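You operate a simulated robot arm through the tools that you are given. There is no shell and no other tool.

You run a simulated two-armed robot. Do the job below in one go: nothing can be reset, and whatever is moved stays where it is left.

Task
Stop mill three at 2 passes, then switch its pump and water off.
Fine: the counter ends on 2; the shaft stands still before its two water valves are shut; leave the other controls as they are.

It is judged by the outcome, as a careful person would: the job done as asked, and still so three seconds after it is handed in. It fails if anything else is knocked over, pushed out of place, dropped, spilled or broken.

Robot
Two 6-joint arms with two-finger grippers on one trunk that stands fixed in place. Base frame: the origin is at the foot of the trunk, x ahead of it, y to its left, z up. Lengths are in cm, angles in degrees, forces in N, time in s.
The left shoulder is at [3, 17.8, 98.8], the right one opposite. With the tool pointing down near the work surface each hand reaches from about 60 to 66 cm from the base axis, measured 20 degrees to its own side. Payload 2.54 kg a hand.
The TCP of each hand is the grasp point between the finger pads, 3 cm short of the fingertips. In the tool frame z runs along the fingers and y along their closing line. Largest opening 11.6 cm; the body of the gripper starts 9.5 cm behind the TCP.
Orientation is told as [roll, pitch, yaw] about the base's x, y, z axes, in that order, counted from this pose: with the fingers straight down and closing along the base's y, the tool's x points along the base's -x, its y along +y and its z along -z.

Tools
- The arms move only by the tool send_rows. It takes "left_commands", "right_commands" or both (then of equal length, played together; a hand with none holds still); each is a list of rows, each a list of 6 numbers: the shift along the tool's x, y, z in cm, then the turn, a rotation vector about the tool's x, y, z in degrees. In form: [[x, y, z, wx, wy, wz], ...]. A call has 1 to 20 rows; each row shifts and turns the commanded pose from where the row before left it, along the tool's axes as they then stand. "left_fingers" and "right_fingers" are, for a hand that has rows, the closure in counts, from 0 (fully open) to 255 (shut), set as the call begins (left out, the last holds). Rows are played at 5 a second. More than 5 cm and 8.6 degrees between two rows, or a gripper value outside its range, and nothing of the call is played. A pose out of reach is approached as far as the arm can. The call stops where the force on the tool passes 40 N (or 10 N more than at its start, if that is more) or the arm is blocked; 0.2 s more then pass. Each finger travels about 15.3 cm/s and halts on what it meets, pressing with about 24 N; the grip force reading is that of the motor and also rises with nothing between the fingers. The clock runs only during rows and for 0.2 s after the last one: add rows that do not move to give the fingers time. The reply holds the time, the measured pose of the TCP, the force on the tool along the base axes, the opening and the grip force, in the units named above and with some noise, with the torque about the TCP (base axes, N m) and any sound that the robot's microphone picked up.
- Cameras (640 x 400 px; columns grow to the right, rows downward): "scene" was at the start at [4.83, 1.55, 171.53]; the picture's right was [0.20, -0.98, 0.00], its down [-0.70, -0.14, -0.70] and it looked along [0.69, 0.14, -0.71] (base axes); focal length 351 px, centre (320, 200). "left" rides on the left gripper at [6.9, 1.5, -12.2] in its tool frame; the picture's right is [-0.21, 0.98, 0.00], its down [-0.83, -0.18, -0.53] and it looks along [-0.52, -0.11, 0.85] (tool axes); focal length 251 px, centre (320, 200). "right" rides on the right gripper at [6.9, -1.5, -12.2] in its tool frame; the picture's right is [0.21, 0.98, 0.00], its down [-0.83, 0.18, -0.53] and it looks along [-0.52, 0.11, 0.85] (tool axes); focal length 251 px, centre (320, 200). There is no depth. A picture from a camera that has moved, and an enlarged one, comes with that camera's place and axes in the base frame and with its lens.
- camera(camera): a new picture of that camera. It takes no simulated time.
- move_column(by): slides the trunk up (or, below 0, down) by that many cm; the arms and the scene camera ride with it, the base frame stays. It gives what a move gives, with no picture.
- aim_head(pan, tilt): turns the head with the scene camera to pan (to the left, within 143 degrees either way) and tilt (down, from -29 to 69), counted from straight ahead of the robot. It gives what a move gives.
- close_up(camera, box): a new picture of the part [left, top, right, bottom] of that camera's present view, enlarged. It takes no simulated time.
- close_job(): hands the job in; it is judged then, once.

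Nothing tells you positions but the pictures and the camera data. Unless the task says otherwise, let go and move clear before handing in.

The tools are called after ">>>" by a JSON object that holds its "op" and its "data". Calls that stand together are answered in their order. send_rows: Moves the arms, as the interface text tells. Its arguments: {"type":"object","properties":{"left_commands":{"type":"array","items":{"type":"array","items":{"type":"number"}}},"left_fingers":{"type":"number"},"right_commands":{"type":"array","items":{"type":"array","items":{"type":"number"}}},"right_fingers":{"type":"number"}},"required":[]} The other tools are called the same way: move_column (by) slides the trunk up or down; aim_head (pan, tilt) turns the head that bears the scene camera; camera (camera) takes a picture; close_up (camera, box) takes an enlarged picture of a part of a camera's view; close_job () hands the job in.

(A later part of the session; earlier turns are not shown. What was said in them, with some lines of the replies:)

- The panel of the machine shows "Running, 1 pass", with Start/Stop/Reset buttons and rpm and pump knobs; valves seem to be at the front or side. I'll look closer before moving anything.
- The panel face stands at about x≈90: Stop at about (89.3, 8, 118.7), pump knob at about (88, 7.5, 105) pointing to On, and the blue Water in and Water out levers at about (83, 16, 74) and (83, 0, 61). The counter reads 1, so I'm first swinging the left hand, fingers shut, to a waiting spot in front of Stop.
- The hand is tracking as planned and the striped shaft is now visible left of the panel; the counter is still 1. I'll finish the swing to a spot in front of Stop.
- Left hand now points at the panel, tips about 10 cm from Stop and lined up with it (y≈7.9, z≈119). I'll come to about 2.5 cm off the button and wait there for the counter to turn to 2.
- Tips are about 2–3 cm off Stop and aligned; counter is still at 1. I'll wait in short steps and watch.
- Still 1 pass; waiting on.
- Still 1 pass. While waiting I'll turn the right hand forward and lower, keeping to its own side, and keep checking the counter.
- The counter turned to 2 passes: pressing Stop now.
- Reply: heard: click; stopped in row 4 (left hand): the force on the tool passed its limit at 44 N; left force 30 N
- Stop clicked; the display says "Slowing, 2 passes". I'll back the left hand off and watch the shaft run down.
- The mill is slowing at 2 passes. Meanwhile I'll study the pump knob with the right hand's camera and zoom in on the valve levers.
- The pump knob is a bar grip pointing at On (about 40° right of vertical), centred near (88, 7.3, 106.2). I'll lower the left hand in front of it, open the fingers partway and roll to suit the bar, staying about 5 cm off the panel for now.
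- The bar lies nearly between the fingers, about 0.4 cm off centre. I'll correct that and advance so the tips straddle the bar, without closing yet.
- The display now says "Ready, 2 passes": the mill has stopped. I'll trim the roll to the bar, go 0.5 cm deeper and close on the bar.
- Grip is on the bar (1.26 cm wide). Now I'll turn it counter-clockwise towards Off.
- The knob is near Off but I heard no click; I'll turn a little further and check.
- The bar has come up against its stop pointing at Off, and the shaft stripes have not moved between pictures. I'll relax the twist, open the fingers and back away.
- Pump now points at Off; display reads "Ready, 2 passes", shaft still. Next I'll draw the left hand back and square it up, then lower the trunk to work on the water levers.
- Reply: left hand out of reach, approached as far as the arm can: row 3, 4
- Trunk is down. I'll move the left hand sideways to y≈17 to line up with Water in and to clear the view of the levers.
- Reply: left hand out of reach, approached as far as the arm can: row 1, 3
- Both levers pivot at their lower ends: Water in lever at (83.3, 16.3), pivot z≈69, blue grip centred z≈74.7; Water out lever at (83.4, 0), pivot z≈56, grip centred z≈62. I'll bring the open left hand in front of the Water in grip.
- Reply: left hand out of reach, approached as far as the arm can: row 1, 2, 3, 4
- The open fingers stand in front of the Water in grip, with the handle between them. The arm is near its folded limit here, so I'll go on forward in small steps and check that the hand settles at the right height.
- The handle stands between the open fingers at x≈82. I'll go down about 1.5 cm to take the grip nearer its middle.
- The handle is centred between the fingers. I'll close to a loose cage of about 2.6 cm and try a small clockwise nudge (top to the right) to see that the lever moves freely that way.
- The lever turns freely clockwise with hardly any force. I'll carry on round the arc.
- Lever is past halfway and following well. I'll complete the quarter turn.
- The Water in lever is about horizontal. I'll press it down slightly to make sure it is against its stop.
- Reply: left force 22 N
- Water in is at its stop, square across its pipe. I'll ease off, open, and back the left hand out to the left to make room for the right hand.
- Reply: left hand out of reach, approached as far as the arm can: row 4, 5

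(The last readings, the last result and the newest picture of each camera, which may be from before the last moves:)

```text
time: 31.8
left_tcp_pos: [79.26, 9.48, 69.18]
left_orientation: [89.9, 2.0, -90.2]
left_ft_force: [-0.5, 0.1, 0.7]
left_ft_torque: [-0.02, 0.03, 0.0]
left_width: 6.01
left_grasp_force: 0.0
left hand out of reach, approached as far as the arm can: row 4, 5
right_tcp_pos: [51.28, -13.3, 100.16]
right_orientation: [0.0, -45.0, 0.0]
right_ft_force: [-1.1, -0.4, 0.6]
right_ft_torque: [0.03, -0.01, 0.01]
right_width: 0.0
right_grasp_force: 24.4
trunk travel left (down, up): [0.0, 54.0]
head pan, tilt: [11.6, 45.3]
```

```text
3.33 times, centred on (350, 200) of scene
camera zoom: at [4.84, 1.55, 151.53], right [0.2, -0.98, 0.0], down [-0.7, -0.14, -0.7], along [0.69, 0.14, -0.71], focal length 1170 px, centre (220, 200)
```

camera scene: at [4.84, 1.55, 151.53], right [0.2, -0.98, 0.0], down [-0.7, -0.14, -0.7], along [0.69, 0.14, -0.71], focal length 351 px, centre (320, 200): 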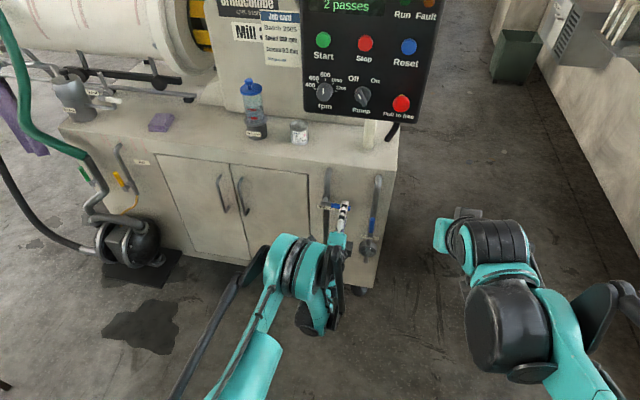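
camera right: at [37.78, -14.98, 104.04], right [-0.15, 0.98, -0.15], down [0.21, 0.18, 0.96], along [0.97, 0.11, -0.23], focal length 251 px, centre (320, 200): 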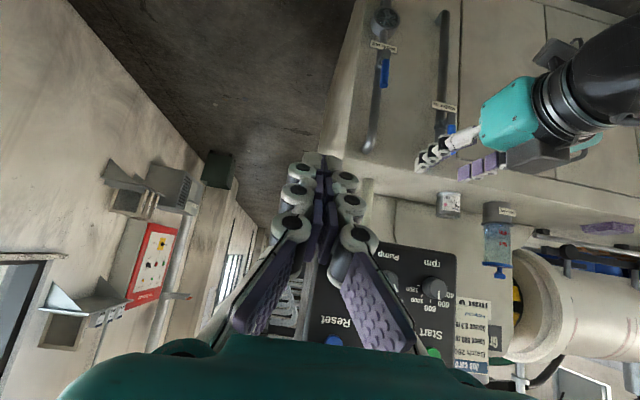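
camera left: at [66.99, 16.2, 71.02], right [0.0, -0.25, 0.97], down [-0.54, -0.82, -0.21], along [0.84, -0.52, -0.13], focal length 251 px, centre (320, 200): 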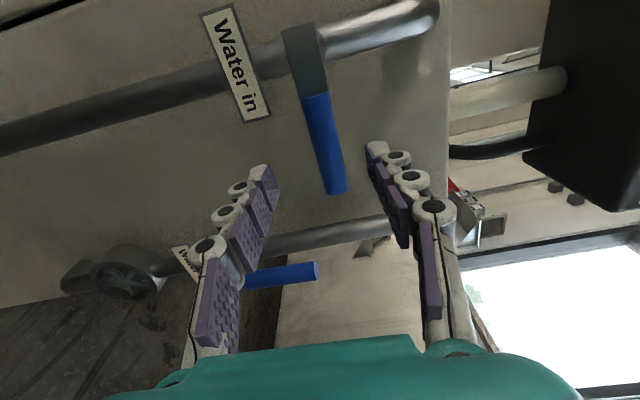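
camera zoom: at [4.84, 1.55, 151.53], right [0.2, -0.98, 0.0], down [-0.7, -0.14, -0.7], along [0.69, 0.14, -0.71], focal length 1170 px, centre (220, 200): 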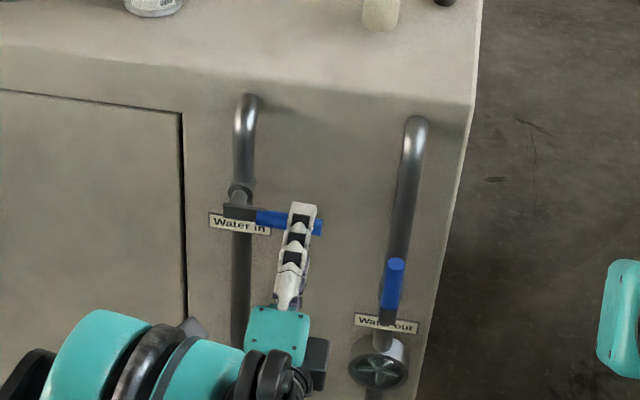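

The left hand can't fold back further at this height, and the lever is still between its fingers. I'll slide it off the free end of the lever to the right, then up and back.

>>> {"op": "send_rows", "data": {"left_commands": [[-1.8, 0, 0, 0, 0, 0], [-2, 0, -0.3, 0, 0, 0], [-2, 0, -0.5, 0, 0, 0]]}}

>>> {"op": "camera", "data": {"camera": "left"}}

>>> {"op": "close_up", "data": {"camera": "scene", "box": [280, 140, 420, 260]}}

>>> {"op": "close_up", "data": {"camera": "right", "box": [340, 0, 540, 160]}}

```text
time: 32.6
left_tcp_pos: [78.34, 3.7, 68.79]
left_orientation: [90.0, 2.0, -90.0]
left_ft_force: [0.0, 1.2, -0.1]
left_ft_torque: [0.0, -0.03, 0.02]
left_width: 6.01
left_grasp_force: 0.0
right_tcp_pos: [51.3, -13.33, 100.14]
right_orientation: [0.0, -45.0, 0.0]
right_ft_force: [0.4, 0.1, 0.4]
right_ft_torque: [0.02, 0.01, -0.01]
right_width: 0.02
right_grasp_force: 23.9
trunk travel left (down, up): [0.0, 54.0]
head pan, tilt: [11.6, 45.3]
```

```text
taken
camera left: at [66.13, 10.45, 70.69], right [0.0, -0.25, 0.97], down [-0.53, -0.82, -0.21], along [0.85, -0.52, -0.13], focal length 251 px, centre (320, 200)
```

left: 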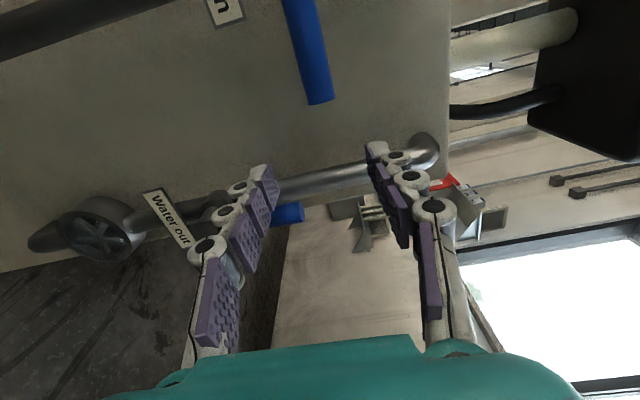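

```text
3.33 times, centred on (350, 200) of scene
camera zoom: at [4.83, 1.53, 151.53], right [0.2, -0.98, 0.0], down [-0.7, -0.14, -0.7], along [0.69, 0.14, -0.71], focal length 1170 px, centre (220, 200)
```

zoom: 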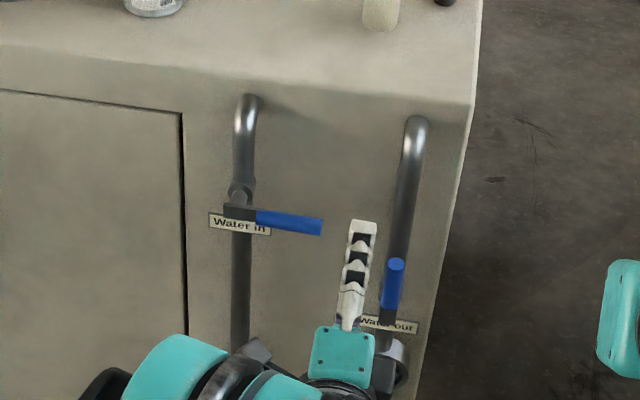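

```text
2.50 times, centred on (440, 80) of right
camera zoom: at [37.78, -14.98, 104.02], right [-0.15, 0.98, -0.15], down [0.21, 0.18, 0.96], along [0.97, 0.11, -0.23], focal length 629 px, centre (20, 500)
```

zoom: 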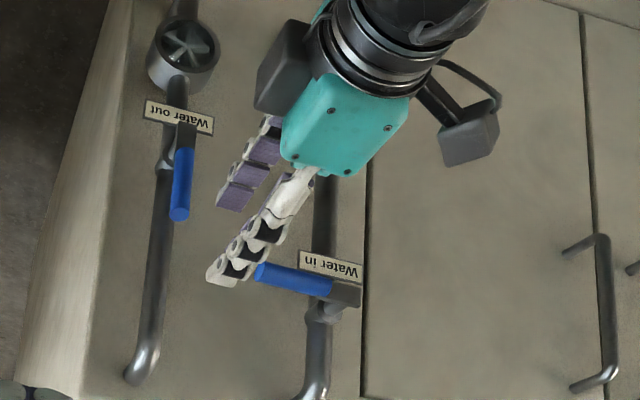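

Water in is shut and clear of the hand. Now I'll take the left hand up and away to the left, so the right hand can work on Water out.

>>> {"op": "send_rows", "data": {"left_commands": [[0, 3, -0.6, 0, 0, 0], [0, 3, -1, 0, 0, 0], [0, 3, -1, 0, 0, 0], [0, 3, -1, 0, 0, 0], [0, 3, -1, 0, 0, 0], [3, 0, 0, 0, 0, 0], [3, 0, 0, 0, 0, 0], [3, 0, 0, 0, 0, 0], [3, 0, 0, 0, 0, 0], [3, 0, 0, 0, 0, 0], [3, 0, 0, 0, 0, 0]]}}

>>> {"op": "camera", "data": {"camera": "scene"}}

>>> {"op": "close_up", "data": {"camera": "scene", "box": [300, 170, 400, 280]}}

>>> {"op": "close_up", "data": {"camera": "right", "box": [340, 0, 440, 100]}}

```text
time: 35.0
left_tcp_pos: [73.78, 21.02, 84.86]
left_orientation: [90.0, 1.9, -90.1]
left_ft_force: [0.3, -0.4, 0.6]
left_ft_torque: [-0.02, 0.0, -0.03]
left_width: 6.02
left_grasp_force: 0.0
right_tcp_pos: [51.24, -13.4, 100.16]
right_orientation: [0.1, -45.0, 0.0]
right_ft_force: [-0.6, 0.8, 0.5]
right_ft_torque: [0.0, 0.03, 0.03]
right_width: 0.01
right_grasp_force: 24.0
trunk travel left (down, up): [0.0, 54.0]
head pan, tilt: [11.6, 45.3]
```

```text
taken
camera scene: at [4.83, 1.59, 151.53], right [0.2, -0.98, 0.0], down [-0.7, -0.14, -0.7], along [0.69, 0.14, -0.71], focal length 351 px, centre (320, 200)
```

scene: 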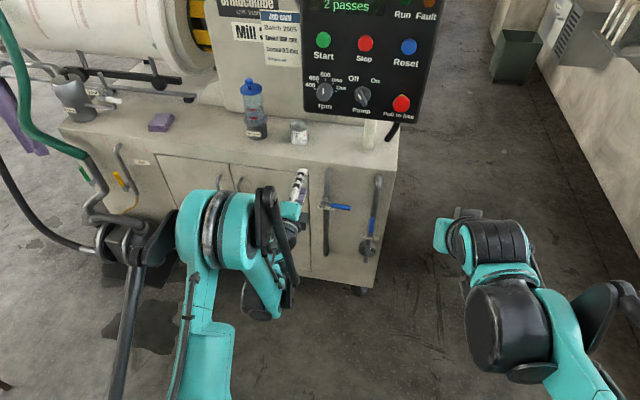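

```text
3.64 times, centred on (350, 225) of scene
camera zoom: at [4.83, 1.59, 151.53], right [0.2, -0.98, 0.0], down [-0.7, -0.14, -0.7], along [0.69, 0.14, -0.71], focal length 1276 px, centre (211, 109)
```

zoom: 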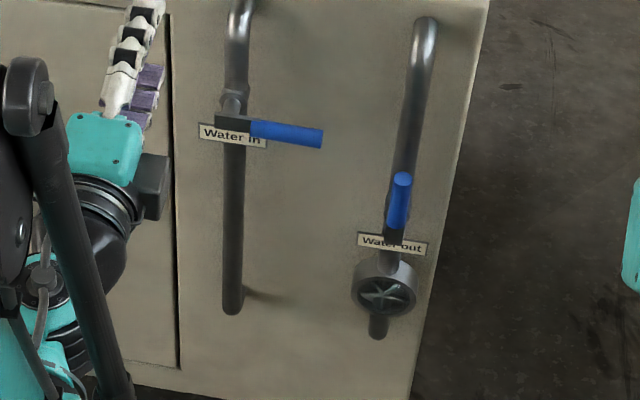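

```text
4.00 times, centred on (390, 50) of right
camera zoom: at [37.78, -14.95, 104.02], right [-0.15, 0.98, -0.15], down [0.21, 0.18, 0.96], along [0.97, 0.11, -0.23], focal length 1006 px, centre (40, 800)
```

zoom: 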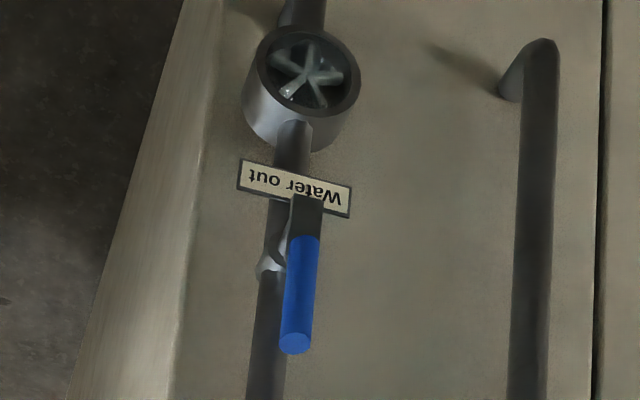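

Water in lies square across its pipe (shut); Water out still stands along its pipe with the flow wheel below it. I'll bring the closed right hand, fingers sloping down at 45°, to a staging point in front and left of the Water out lever.

>>> {"op": "send_rows", "data": {"right_commands": [[0.431, 1.93, 3.995, 0, 0, 0], [0.431, 1.93, 3.995, 0, 0, 0], [0.431, 1.93, 3.995, 0, 0, 0], [0.431, 1.93, 3.995, 0, 0, 0], [0.431, 1.93, 3.995, 0, 0, 0], [0.431, 1.93, 3.995, 0, 0, 0], [0.431, 1.93, 3.995, 0, 0, 0], [0.431, 1.93, 3.995, 0, 0, 0], [0.431, 1.93, 3.995, 0, 0, 0]], "right_fingers": 255}}

>>> {"op": "camera", "data": {"camera": "scene"}}

>>> {"op": "camera", "data": {"camera": "right"}}

>>> {"op": "close_up", "data": {"camera": "scene", "box": [300, 170, 400, 280]}}

```text
time: 37.0
left_tcp_pos: [73.92, 20.9, 84.76]
left_orientation: [90.1, 1.8, -90.0]
left_ft_force: [-0.1, 1.0, -0.2]
left_ft_torque: [0.0, 0.0, 0.04]
left_width: 6.0
left_grasp_force: 0.1
right_tcp_pos: [73.68, 3.77, 72.38]
right_orientation: [0.0, -44.9, -0.1]
right_ft_force: [1.0, -0.1, -0.1]
right_ft_torque: [0.03, -0.01, -0.01]
right_width: 0.0
right_grasp_force: 23.8
trunk travel left (down, up): [0.0, 54.0]
head pan, tilt: [11.6, 45.3]
```

```text
taken
camera scene: at [4.92, 1.58, 151.53], right [0.2, -0.98, 0.0], down [-0.7, -0.14, -0.7], along [0.69, 0.14, -0.71], focal length 351 px, centre (320, 200)
```

scene: 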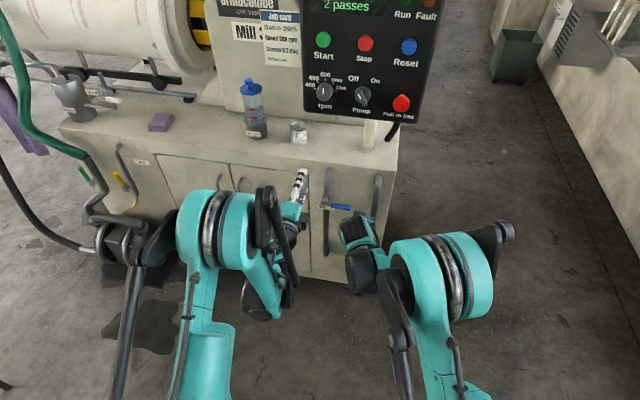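

```text
taken
camera right: at [60.14, 2.23, 76.05], right [-0.15, 0.98, -0.15], down [0.21, 0.18, 0.96], along [0.97, 0.11, -0.23], focal length 251 px, centre (320, 200)
```

right: 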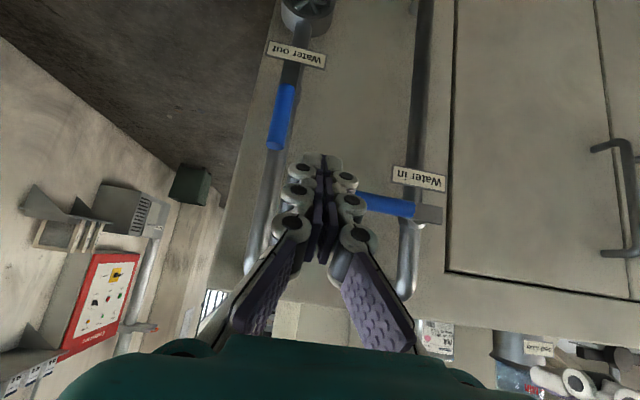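

```text
3.64 times, centred on (350, 225) of scene
camera zoom: at [4.92, 1.58, 151.53], right [0.2, -0.98, 0.0], down [-0.7, -0.14, -0.7], along [0.69, 0.14, -0.71], focal length 1276 px, centre (211, 109)
```

zoom: 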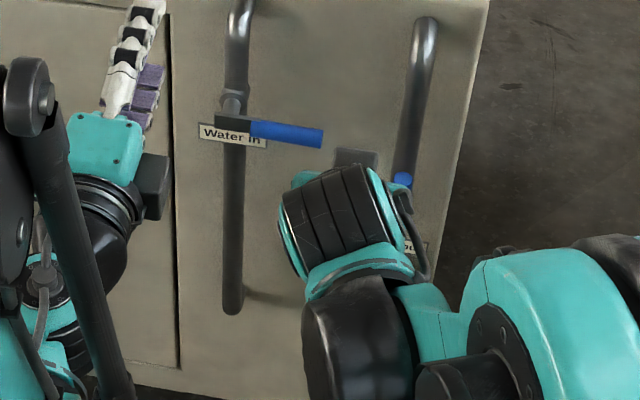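

The right camera confirms the Water out grip at about (83.4, −0.2, 62.5). I'll advance along the fingers to a spot just left of the grip.

>>> {"op": "send_rows", "data": {"right_commands": [[0, -0.1, 2.5, 0, 0, 0], [0, -0.1, 2.5, 0, 0, 0], [0, 0, 2.5, 0, 0, 0], [0, 0, 2.5, 0, 0, 0], [0, 0, 2.2, 0, 0, 0]]}}

>>> {"op": "camera", "data": {"camera": "right"}}

>>> {"op": "camera", "data": {"camera": "left"}}

>>> {"op": "close_up", "data": {"camera": "scene", "box": [300, 170, 400, 280]}}

```text
time: 38.2
left_tcp_pos: [73.74, 21.04, 84.79]
left_orientation: [90.0, 2.1, -90.1]
left_ft_force: [0.1, -0.1, 0.4]
left_ft_torque: [0.0, -0.03, -0.02]
left_width: 5.98
left_grasp_force: 0.1
right_tcp_pos: [82.66, 3.59, 63.62]
right_orientation: [0.0, -45.0, 0.0]
right_ft_force: [-0.1, -1.0, -0.8]
right_ft_torque: [0.01, -0.06, -0.04]
right_width: 0.0
right_grasp_force: 23.7
trunk travel left (down, up): [0.0, 54.0]
head pan, tilt: [11.6, 45.3]
```

```text
taken
camera right: at [69.05, 2.05, 67.37], right [-0.15, 0.98, -0.15], down [0.21, 0.18, 0.96], along [0.97, 0.11, -0.23], focal length 251 px, centre (320, 200)
```

right: 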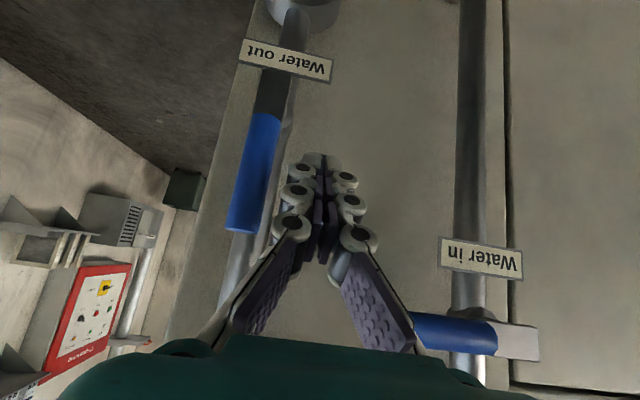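

```text
taken
camera left: at [61.63, 27.82, 86.61], right [0.0, -0.25, 0.97], down [-0.54, -0.82, -0.21], along [0.84, -0.52, -0.13], focal length 251 px, centre (320, 200)
```

left: 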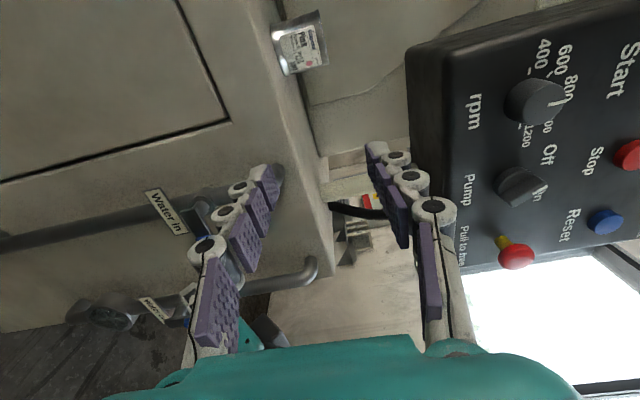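

```text
3.64 times, centred on (350, 225) of scene
camera zoom: at [4.88, 1.56, 151.53], right [0.2, -0.98, 0.0], down [-0.7, -0.14, -0.7], along [0.69, 0.14, -0.71], focal length 1276 px, centre (211, 109)
```

zoom: 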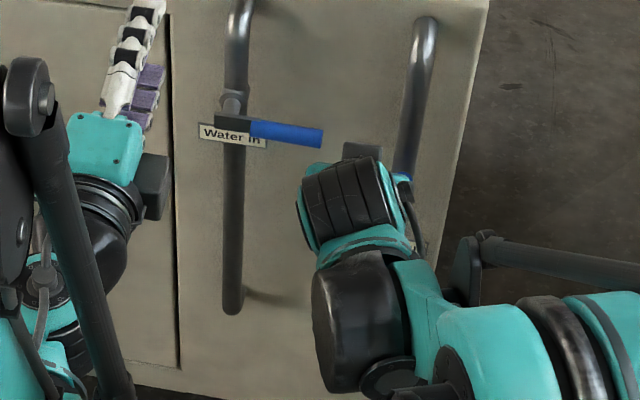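

The fingers stand left of the Water out grip, tips a bit beyond it. I'll start pushing it gently to the right.

>>> {"op": "send_rows", "data": {"right_commands": [[0.07, -1.5, 0.07, 0, 0, 0], [0, -0.9, 0, 0, 0, 0], [0, -0.9, 0, 0, 0, 0], [0.03, -0.9, 0.03, 0, 0, 0], [0.07, -0.9, 0.07, 0, 0, 0]]}}

>>> {"op": "camera", "data": {"camera": "right"}}

>>> {"op": "close_up", "data": {"camera": "scene", "box": [300, 170, 400, 280]}}

```text
time: 39.4
left_tcp_pos: [73.78, 21.05, 84.8]
left_orientation: [90.0, 2.0, -90.0]
left_ft_force: [0.2, 0.1, -0.1]
left_ft_torque: [-0.01, 0.02, -0.03]
left_width: 6.01
left_grasp_force: 0.0
right_tcp_pos: [82.66, -1.33, 63.15]
right_orientation: [0.1, -45.0, 0.1]
right_ft_force: [2.8, 3.9, 0.3]
right_ft_torque: [0.02, -0.03, 0.05]
right_width: 0.0
right_grasp_force: 24.5
trunk travel left (down, up): [0.0, 54.0]
head pan, tilt: [11.6, 45.3]
```

```text
taken
camera right: at [69.19, -2.93, 66.95], right [-0.15, 0.98, -0.15], down [0.21, 0.18, 0.96], along [0.97, 0.11, -0.23], focal length 251 px, centre (320, 200)
```

right: 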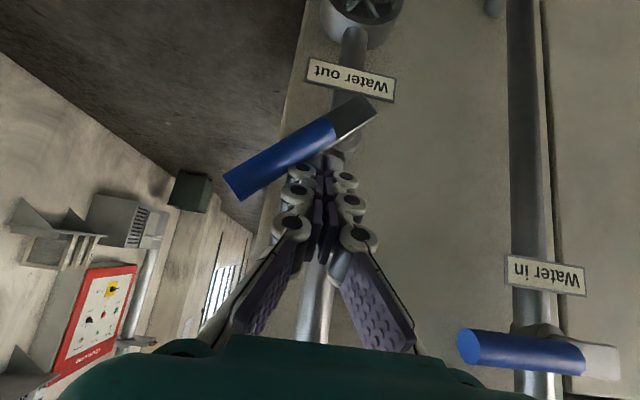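

```text
3.64 times, centred on (350, 225) of scene
camera zoom: at [4.86, 1.57, 151.53], right [0.2, -0.98, 0.0], down [-0.7, -0.14, -0.7], along [0.69, 0.14, -0.71], focal length 1276 px, centre (211, 109)
```

zoom: 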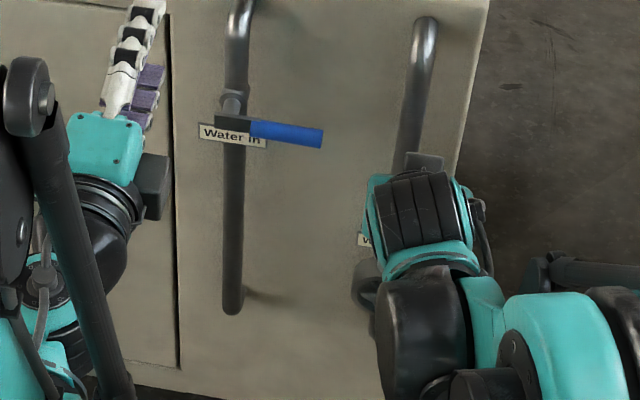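

The Water out lever is following, now about half way round. I'll continue right and down along its arc.

>>> {"op": "send_rows", "data": {"right_commands": [[0.283, -0.9, 0.283, 0, 0, 0], [0.424, -0.9, 0.424, 0, 0, 0], [0.566, -0.8, 0.566, 0, 0, 0]]}}

>>> {"op": "camera", "data": {"camera": "right"}}

```text
time: 40.2
left_tcp_pos: [73.69, 21.03, 84.78]
left_orientation: [90.0, 2.1, -90.1]
left_ft_force: [-0.4, -0.4, -0.2]
left_ft_torque: [-0.01, 0.01, -0.02]
left_width: 6.03
left_grasp_force: 0.0
right_tcp_pos: [82.83, -3.96, 61.42]
right_orientation: [-0.1, -45.0, -0.1]
right_ft_force: [3.1, 1.2, 0.0]
right_ft_torque: [-0.01, -0.04, 0.05]
right_width: 0.02
right_grasp_force: 23.3
trunk travel left (down, up): [0.0, 54.0]
head pan, tilt: [11.6, 45.3]
```

```text
taken
camera right: at [69.29, -5.63, 65.17], right [-0.15, 0.98, -0.15], down [0.21, 0.18, 0.96], along [0.97, 0.11, -0.23], focal length 251 px, centre (320, 200)
```

right: 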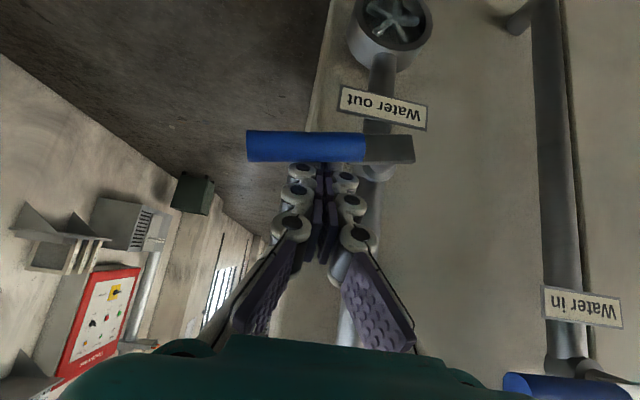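

Nearly there: the Water out lever is some 12–15° short of horizontal. I'll press it down the rest of the way in small steps.

>>> {"op": "send_rows", "data": {"right_commands": [[0.283, -0.3, 0.283, 0, 0, 0], [0.283, -0.2, 0.283, 0, 0, 0], [0.283, 0, 0.283, 0, 0, 0]]}}

>>> {"op": "camera", "data": {"camera": "right"}}

```text
time: 41.0
left_tcp_pos: [73.73, 21.02, 84.92]
left_orientation: [90.0, 1.9, -90.1]
left_ft_force: [-0.6, -0.2, 0.8]
left_ft_torque: [0.0, -0.01, 0.0]
left_width: 6.02
left_grasp_force: 0.1
right_tcp_pos: [82.7, -4.61, 60.16]
right_orientation: [0.0, -45.1, 0.0]
right_ft_force: [8.7, -0.6, 9.0]
right_ft_torque: [0.11, -0.14, 0.11]
right_width: 0.62
right_grasp_force: 29.0
trunk travel left (down, up): [0.0, 54.0]
head pan, tilt: [11.6, 45.3]
```

```text
taken
camera right: at [69.27, -6.15, 63.99], right [-0.15, 0.98, -0.15], down [0.2, 0.18, 0.96], along [0.97, 0.11, -0.23], focal length 251 px, centre (320, 200)
```

right: 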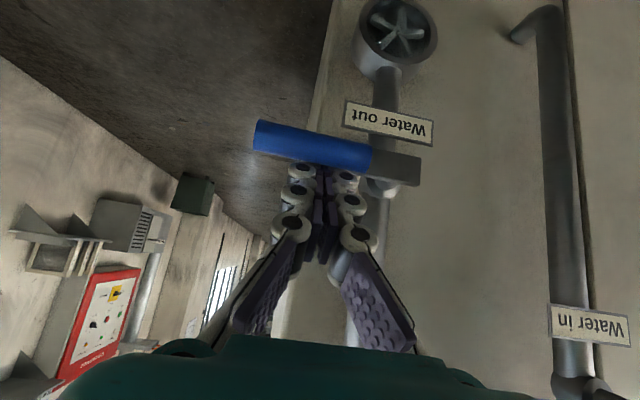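

The lever now looks parallel to its label, with 9 N resistance. One small extra press to make sure it is at its stop.

>>> {"op": "send_rows", "data": {"right_commands": [[0.2, 0, 0.2, 0, 0, 0], [0.2, 0, 0.2, 0, 0, 0]]}}

>>> {"op": "camera", "data": {"camera": "right"}}

```text
time: 41.5
left_tcp_pos: [73.79, 21.04, 84.75]
left_orientation: [90.0, 1.9, -90.1]
left_ft_force: [-0.3, 0.3, 1.3]
left_ft_torque: [0.01, 0.03, -0.03]
left_width: 6.02
left_grasp_force: 0.1
right_tcp_pos: [82.88, -4.54, 60.05]
right_orientation: [0.0, -45.6, 0.0]
right_ft_force: [10.9, 0.8, 10.2]
right_ft_torque: [-0.02, -0.15, -0.07]
right_width: 0.6
right_grasp_force: 28.1
trunk travel left (down, up): [0.0, 54.0]
head pan, tilt: [11.6, 45.3]
stopped in row 2 (right hand): the force on the tool passed its limit at 44 N (the readings are from after the stop); the commanded pose is now the measured one
```

```text
taken
camera right: at [69.34, -6.16, 63.75], right [-0.15, 0.98, -0.15], down [0.2, 0.18, 0.96], along [0.97, 0.12, -0.22], focal length 251 px, centre (320, 200)
```

right: 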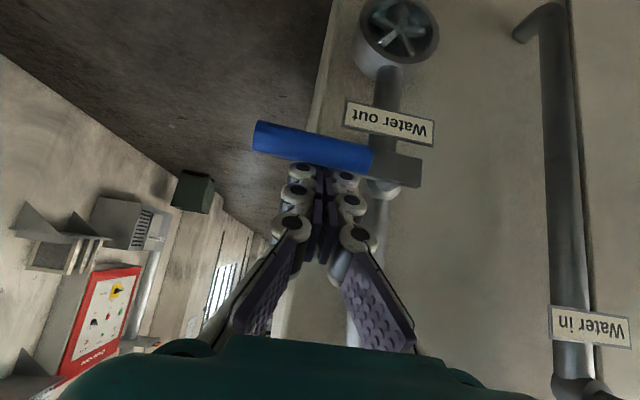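

Both levers are at their stops. I'll lift the right hand off and back it away along its fingers, then inspect everything.

>>> {"op": "send_rows", "data": {"right_commands": [[-0.3, 0, -0.3, 0, 0, 0], [0, 0, -2, 0, 0, 0], [0, 0, -3, 0, 0, 0], [0, 0, -4, 0, 0, 0], [-0.4, -1.9, -4, 0, 0, 0], [-0.4, -1.9, -4, 0, 0, 0], [-0.4, -1.9, -4, 0, 0, 0], [-0.4, -1.9, -4, 0, 0, 0], [-0.4, -1.9, -4, 0, 0, 0], [-0.4, -1.9, -4, 0, 0, 0]]}}

>>> {"op": "camera", "data": {"camera": "scene"}}

>>> {"op": "close_up", "data": {"camera": "scene", "box": [300, 170, 400, 280]}}

>>> {"op": "close_up", "data": {"camera": "scene", "box": [180, 0, 440, 150]}}

>>> {"op": "camera", "data": {"camera": "right"}}

```text
time: 43.7
left_tcp_pos: [73.7, 21.01, 84.84]
left_orientation: [90.1, 2.0, -90.2]
left_ft_force: [0.5, -0.3, 0.5]
left_ft_torque: [-0.02, 0.02, 0.03]
left_width: 6.02
left_grasp_force: 0.1
right_tcp_pos: [61.22, -15.96, 85.36]
right_orientation: [0.0, -45.3, -0.1]
right_ft_force: [0.2, -0.1, 0.2]
right_ft_torque: [0.0, 0.02, -0.01]
right_width: 0.01
right_grasp_force: 28.4
trunk travel left (down, up): [0.0, 54.0]
head pan, tilt: [11.6, 45.3]
```

```text
taken
camera scene: at [4.72, 1.53, 151.54], right [0.2, -0.98, 0.0], down [-0.7, -0.14, -0.7], along [0.69, 0.14, -0.71], focal length 351 px, centre (320, 200)
```

scene: 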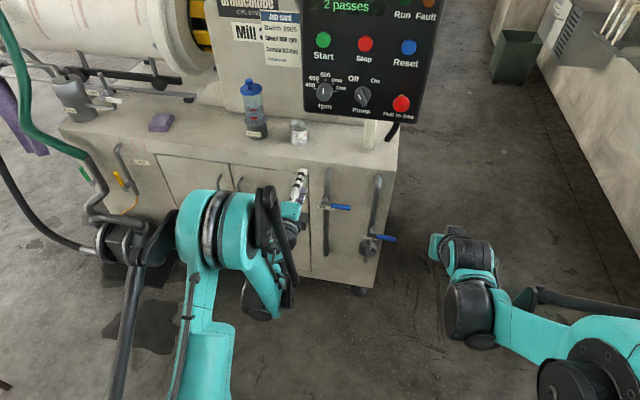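

```text
3.64 times, centred on (350, 225) of scene
camera zoom: at [4.72, 1.53, 151.54], right [0.2, -0.98, 0.0], down [-0.7, -0.14, -0.7], along [0.69, 0.14, -0.71], focal length 1276 px, centre (211, 109)
```

zoom: 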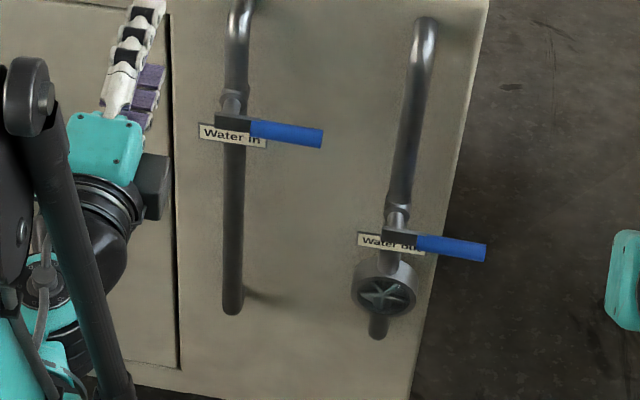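

```text
2.46 times, centred on (310, 75) of scene
camera zoom: at [4.72, 1.53, 151.54], right [0.2, -0.98, 0.0], down [-0.7, -0.14, -0.7], along [0.69, 0.14, -0.71], focal length 864 px, centre (345, 508)
```

zoom: 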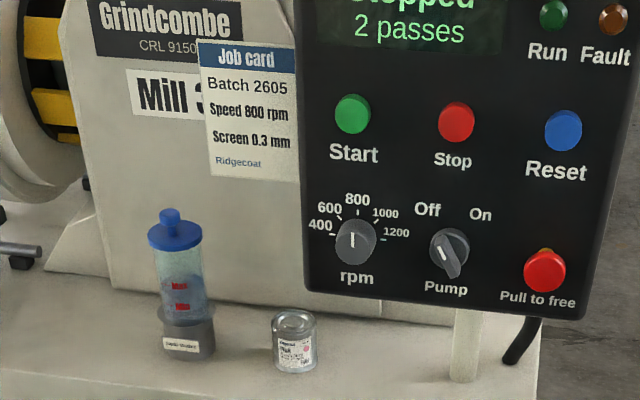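

```text
taken
camera right: at [47.58, -17.59, 89.0], right [-0.15, 0.98, -0.15], down [0.2, 0.18, 0.96], along [0.97, 0.12, -0.22], focal length 251 px, centre (320, 200)
```

right: 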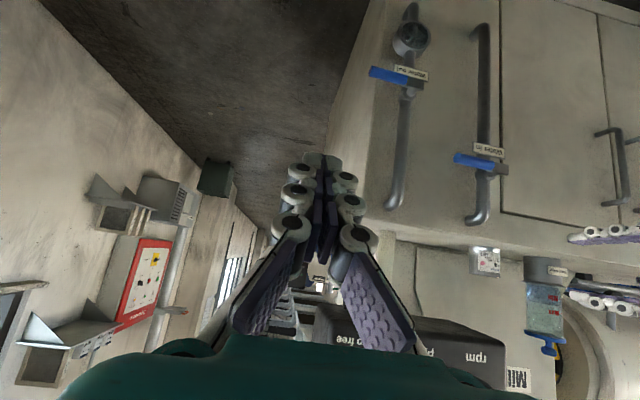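

Both water levers now lie square across their pipes, and the display shows "Stopped"/2 passes. I'll tilt the head up to read the full panel and check that nothing is still turning.

>>> {"op": "aim_head", "data": {"pan": 8, "tilt": 34}}

>>> {"op": "camera", "data": {"camera": "scene"}}

>>> {"op": "send_rows", "data": {"left_commands": [[0, 1, -0.5, 0, 0, 0], [0, 1, -0.5, 0, 0, 0], [0, 1, -0.5, 0, 0, 0], [0, 1, -0.5, 0, 0, 0], [0, 0, 0, 0, 0, 0]]}}

>>> {"op": "camera", "data": {"camera": "scene"}}

>>> {"op": "close_up", "data": {"camera": "scene", "box": [180, 60, 440, 360]}}

>>> {"op": "camera", "data": {"camera": "left"}}

>>> {"op": "close_up", "data": {"camera": "right", "box": [350, 0, 530, 120]}}

```text
time: 44.4
left_tcp_pos: [73.81, 21.04, 84.83]
left_orientation: [90.0, 2.0, -90.2]
left_ft_force: [0.9, 0.8, -0.7]
left_ft_torque: [0.01, -0.01, 0.0]
left_width: 5.96
left_grasp_force: 0.0
right_tcp_pos: [61.28, -15.9, 85.21]
right_orientation: [0.0, -45.4, -0.1]
right_ft_force: [-0.3, 0.4, -0.5]
right_ft_torque: [0.01, 0.0, 0.01]
right_width: 0.01
right_grasp_force: 28.4
trunk travel left (down, up): [0.0, 54.0]
head pan, tilt: [8.0, 34.0]
```

```text
taken
camera scene: at [5.67, 1.16, 153.21], right [0.14, -0.99, 0.0], down [-0.55, -0.08, -0.83], along [0.82, 0.12, -0.56], focal length 351 px, centre (320, 200)
```

scene: 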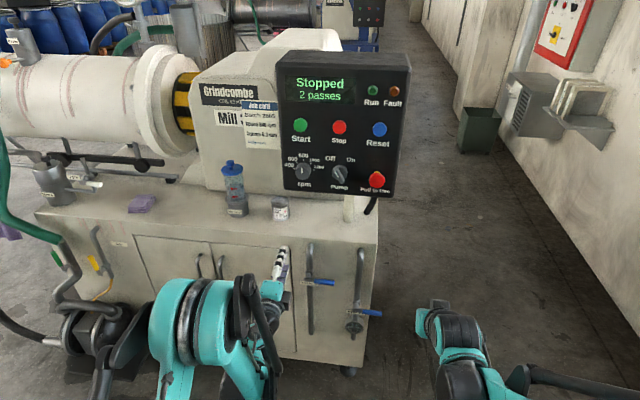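

```text
time: 45.6
left_tcp_pos: [71.9, 20.87, 88.92]
left_orientation: [90.0, 2.1, -90.0]
left_ft_force: [-0.8, -0.6, -0.1]
left_ft_torque: [-0.01, -0.02, 0.02]
left_width: 6.02
left_grasp_force: 0.0
right_tcp_pos: [61.18, -15.88, 85.2]
right_orientation: [0.0, -45.4, 0.0]
right_ft_force: [0.6, 1.1, -0.7]
right_ft_torque: [-0.02, -0.04, -0.02]
right_width: 0.01
right_grasp_force: 28.3
trunk travel left (down, up): [0.0, 54.0]
head pan, tilt: [8.0, 34.0]
```

```text
taken
camera scene: at [5.67, 1.15, 153.21], right [0.14, -0.99, 0.0], down [-0.55, -0.08, -0.83], along [0.82, 0.12, -0.56], focal length 351 px, centre (320, 200)
```

scene: 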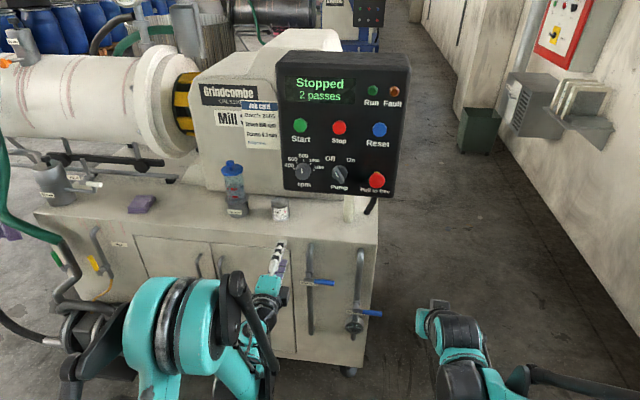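

```text
1.33 times, centred on (310, 210) of scene
camera zoom: at [5.67, 1.15, 153.21], right [0.14, -0.99, 0.0], down [-0.55, -0.08, -0.83], along [0.82, 0.12, -0.56], focal length 468 px, centre (333, 187)
```

zoom: 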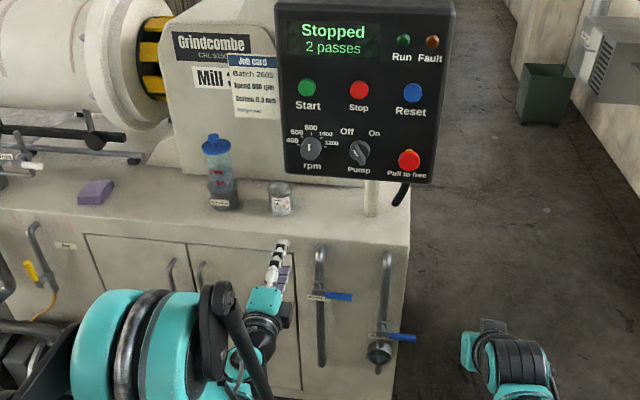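

```text
taken
camera left: at [59.65, 27.67, 90.64], right [0.0, -0.25, 0.97], down [-0.54, -0.82, -0.21], along [0.84, -0.52, -0.13], focal length 251 px, centre (320, 200)
```

left: 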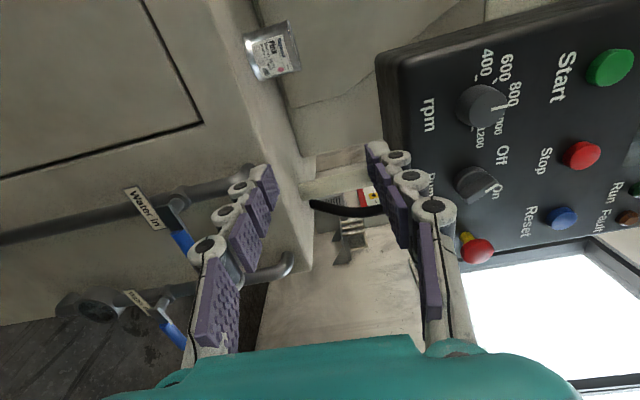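

```text
3.33 times, centred on (440, 60) of right
camera zoom: at [47.7, -17.58, 88.93], right [-0.15, 0.98, -0.15], down [0.2, 0.18, 0.96], along [0.97, 0.12, -0.22], focal length 838 px, centre (-80, 667)
```

zoom: 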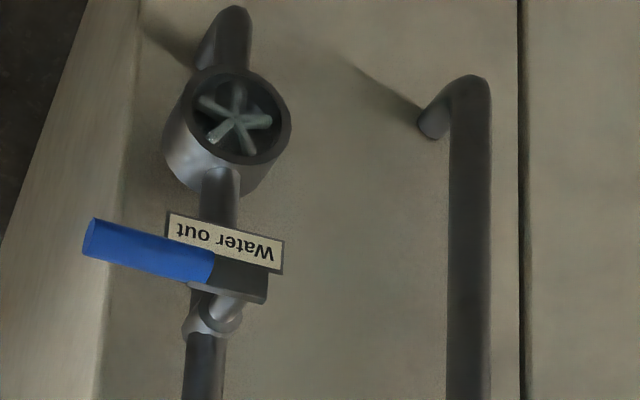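

The panel reads "Stopped, 2 passes", pump at Off, e-stop and the other controls as they were. One short wait to see that the flow wheel and shaft stay still.

>>> {"op": "send_rows", "data": {"right_commands": [[0, 0, -0.5, 0, 0, 0], [0, 0, 0, 0, 0, 0], [0, 0, 0, 0, 0, 0], [0, 0, 0, 0, 0, 0]]}}

>>> {"op": "close_up", "data": {"camera": "right", "box": [350, 0, 530, 120]}}

>>> {"op": "close_up", "data": {"camera": "scene", "box": [140, 40, 420, 220]}}

```text
time: 46.6
left_tcp_pos: [71.8, 20.88, 88.92]
left_orientation: [90.0, 2.1, -90.1]
left_ft_force: [0.7, 0.3, 0.1]
left_ft_torque: [-0.02, 0.01, 0.0]
left_width: 6.02
left_grasp_force: 0.0
right_tcp_pos: [60.84, -15.84, 85.65]
right_orientation: [0.1, -45.5, -0.1]
right_ft_force: [-0.2, 0.2, -0.1]
right_ft_torque: [0.01, 0.0, 0.01]
right_width: 0.03
right_grasp_force: 28.2
trunk travel left (down, up): [0.0, 54.0]
head pan, tilt: [8.0, 34.0]
```

```text
3.33 times, centred on (440, 60) of right
camera zoom: at [47.24, -17.52, 89.29], right [-0.15, 0.98, -0.15], down [0.2, 0.18, 0.96], along [0.97, 0.12, -0.22], focal length 838 px, centre (-80, 667)
```

zoom: 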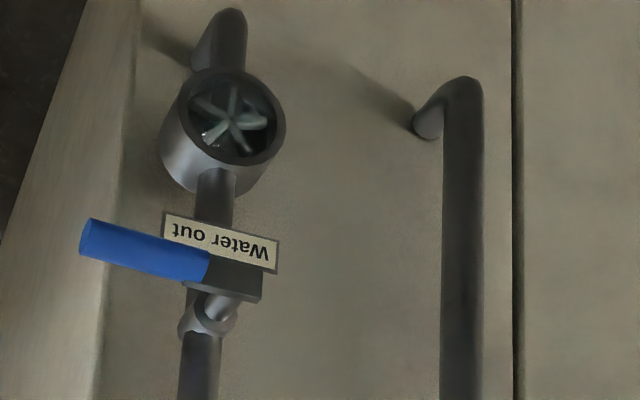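

```text
2.22 times, centred on (280, 130) of scene
camera zoom: at [5.67, 1.16, 153.21], right [0.14, -0.99, 0.0], down [-0.55, -0.08, -0.83], along [0.82, 0.12, -0.56], focal length 780 px, centre (409, 356)
```

zoom: 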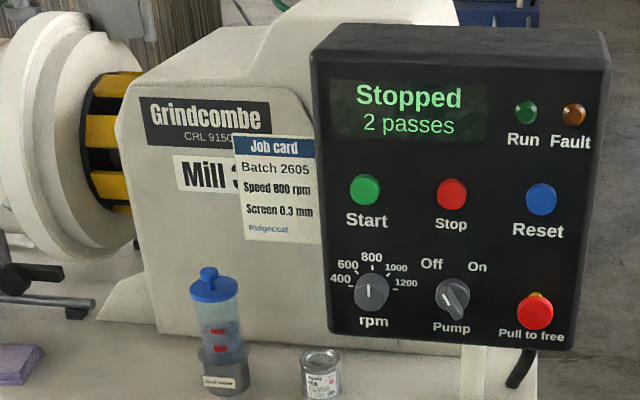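

The counter stands at "Stopped, 2 passes", and the shaft and flow wheel are still. The pump is at Off, both water levers are square across their pipes, and both hands are clear, so I'm handing in.

>>> {"op": "close_job", "data": {}}

```text
The job is handed in.
```

Mill three is stopped at 2 passes, its pump is off and both water valves are shut. The job is handed in; no verdict came back.

- **Stop:** I pressed Stop just after the counter turned to 2. The display went from "Slowing" to "Ready" and now reads "Stopped, 2 passes".
- **Pump:** I turned the knob until it met its end stop at Off. There was no click, but the pointer is on Off.
- **Water:** I shut Water in and then Water out, after two pictures showed the shaft standing still. Both levers are against their stops, square across their pipes, and the flow wheel on Water out no longer turns.
- **Other controls:** the rpm knob, Start, Reset and the emergency stop look as they were. Nothing was knocked or moved, and both hands are clear of the machine.
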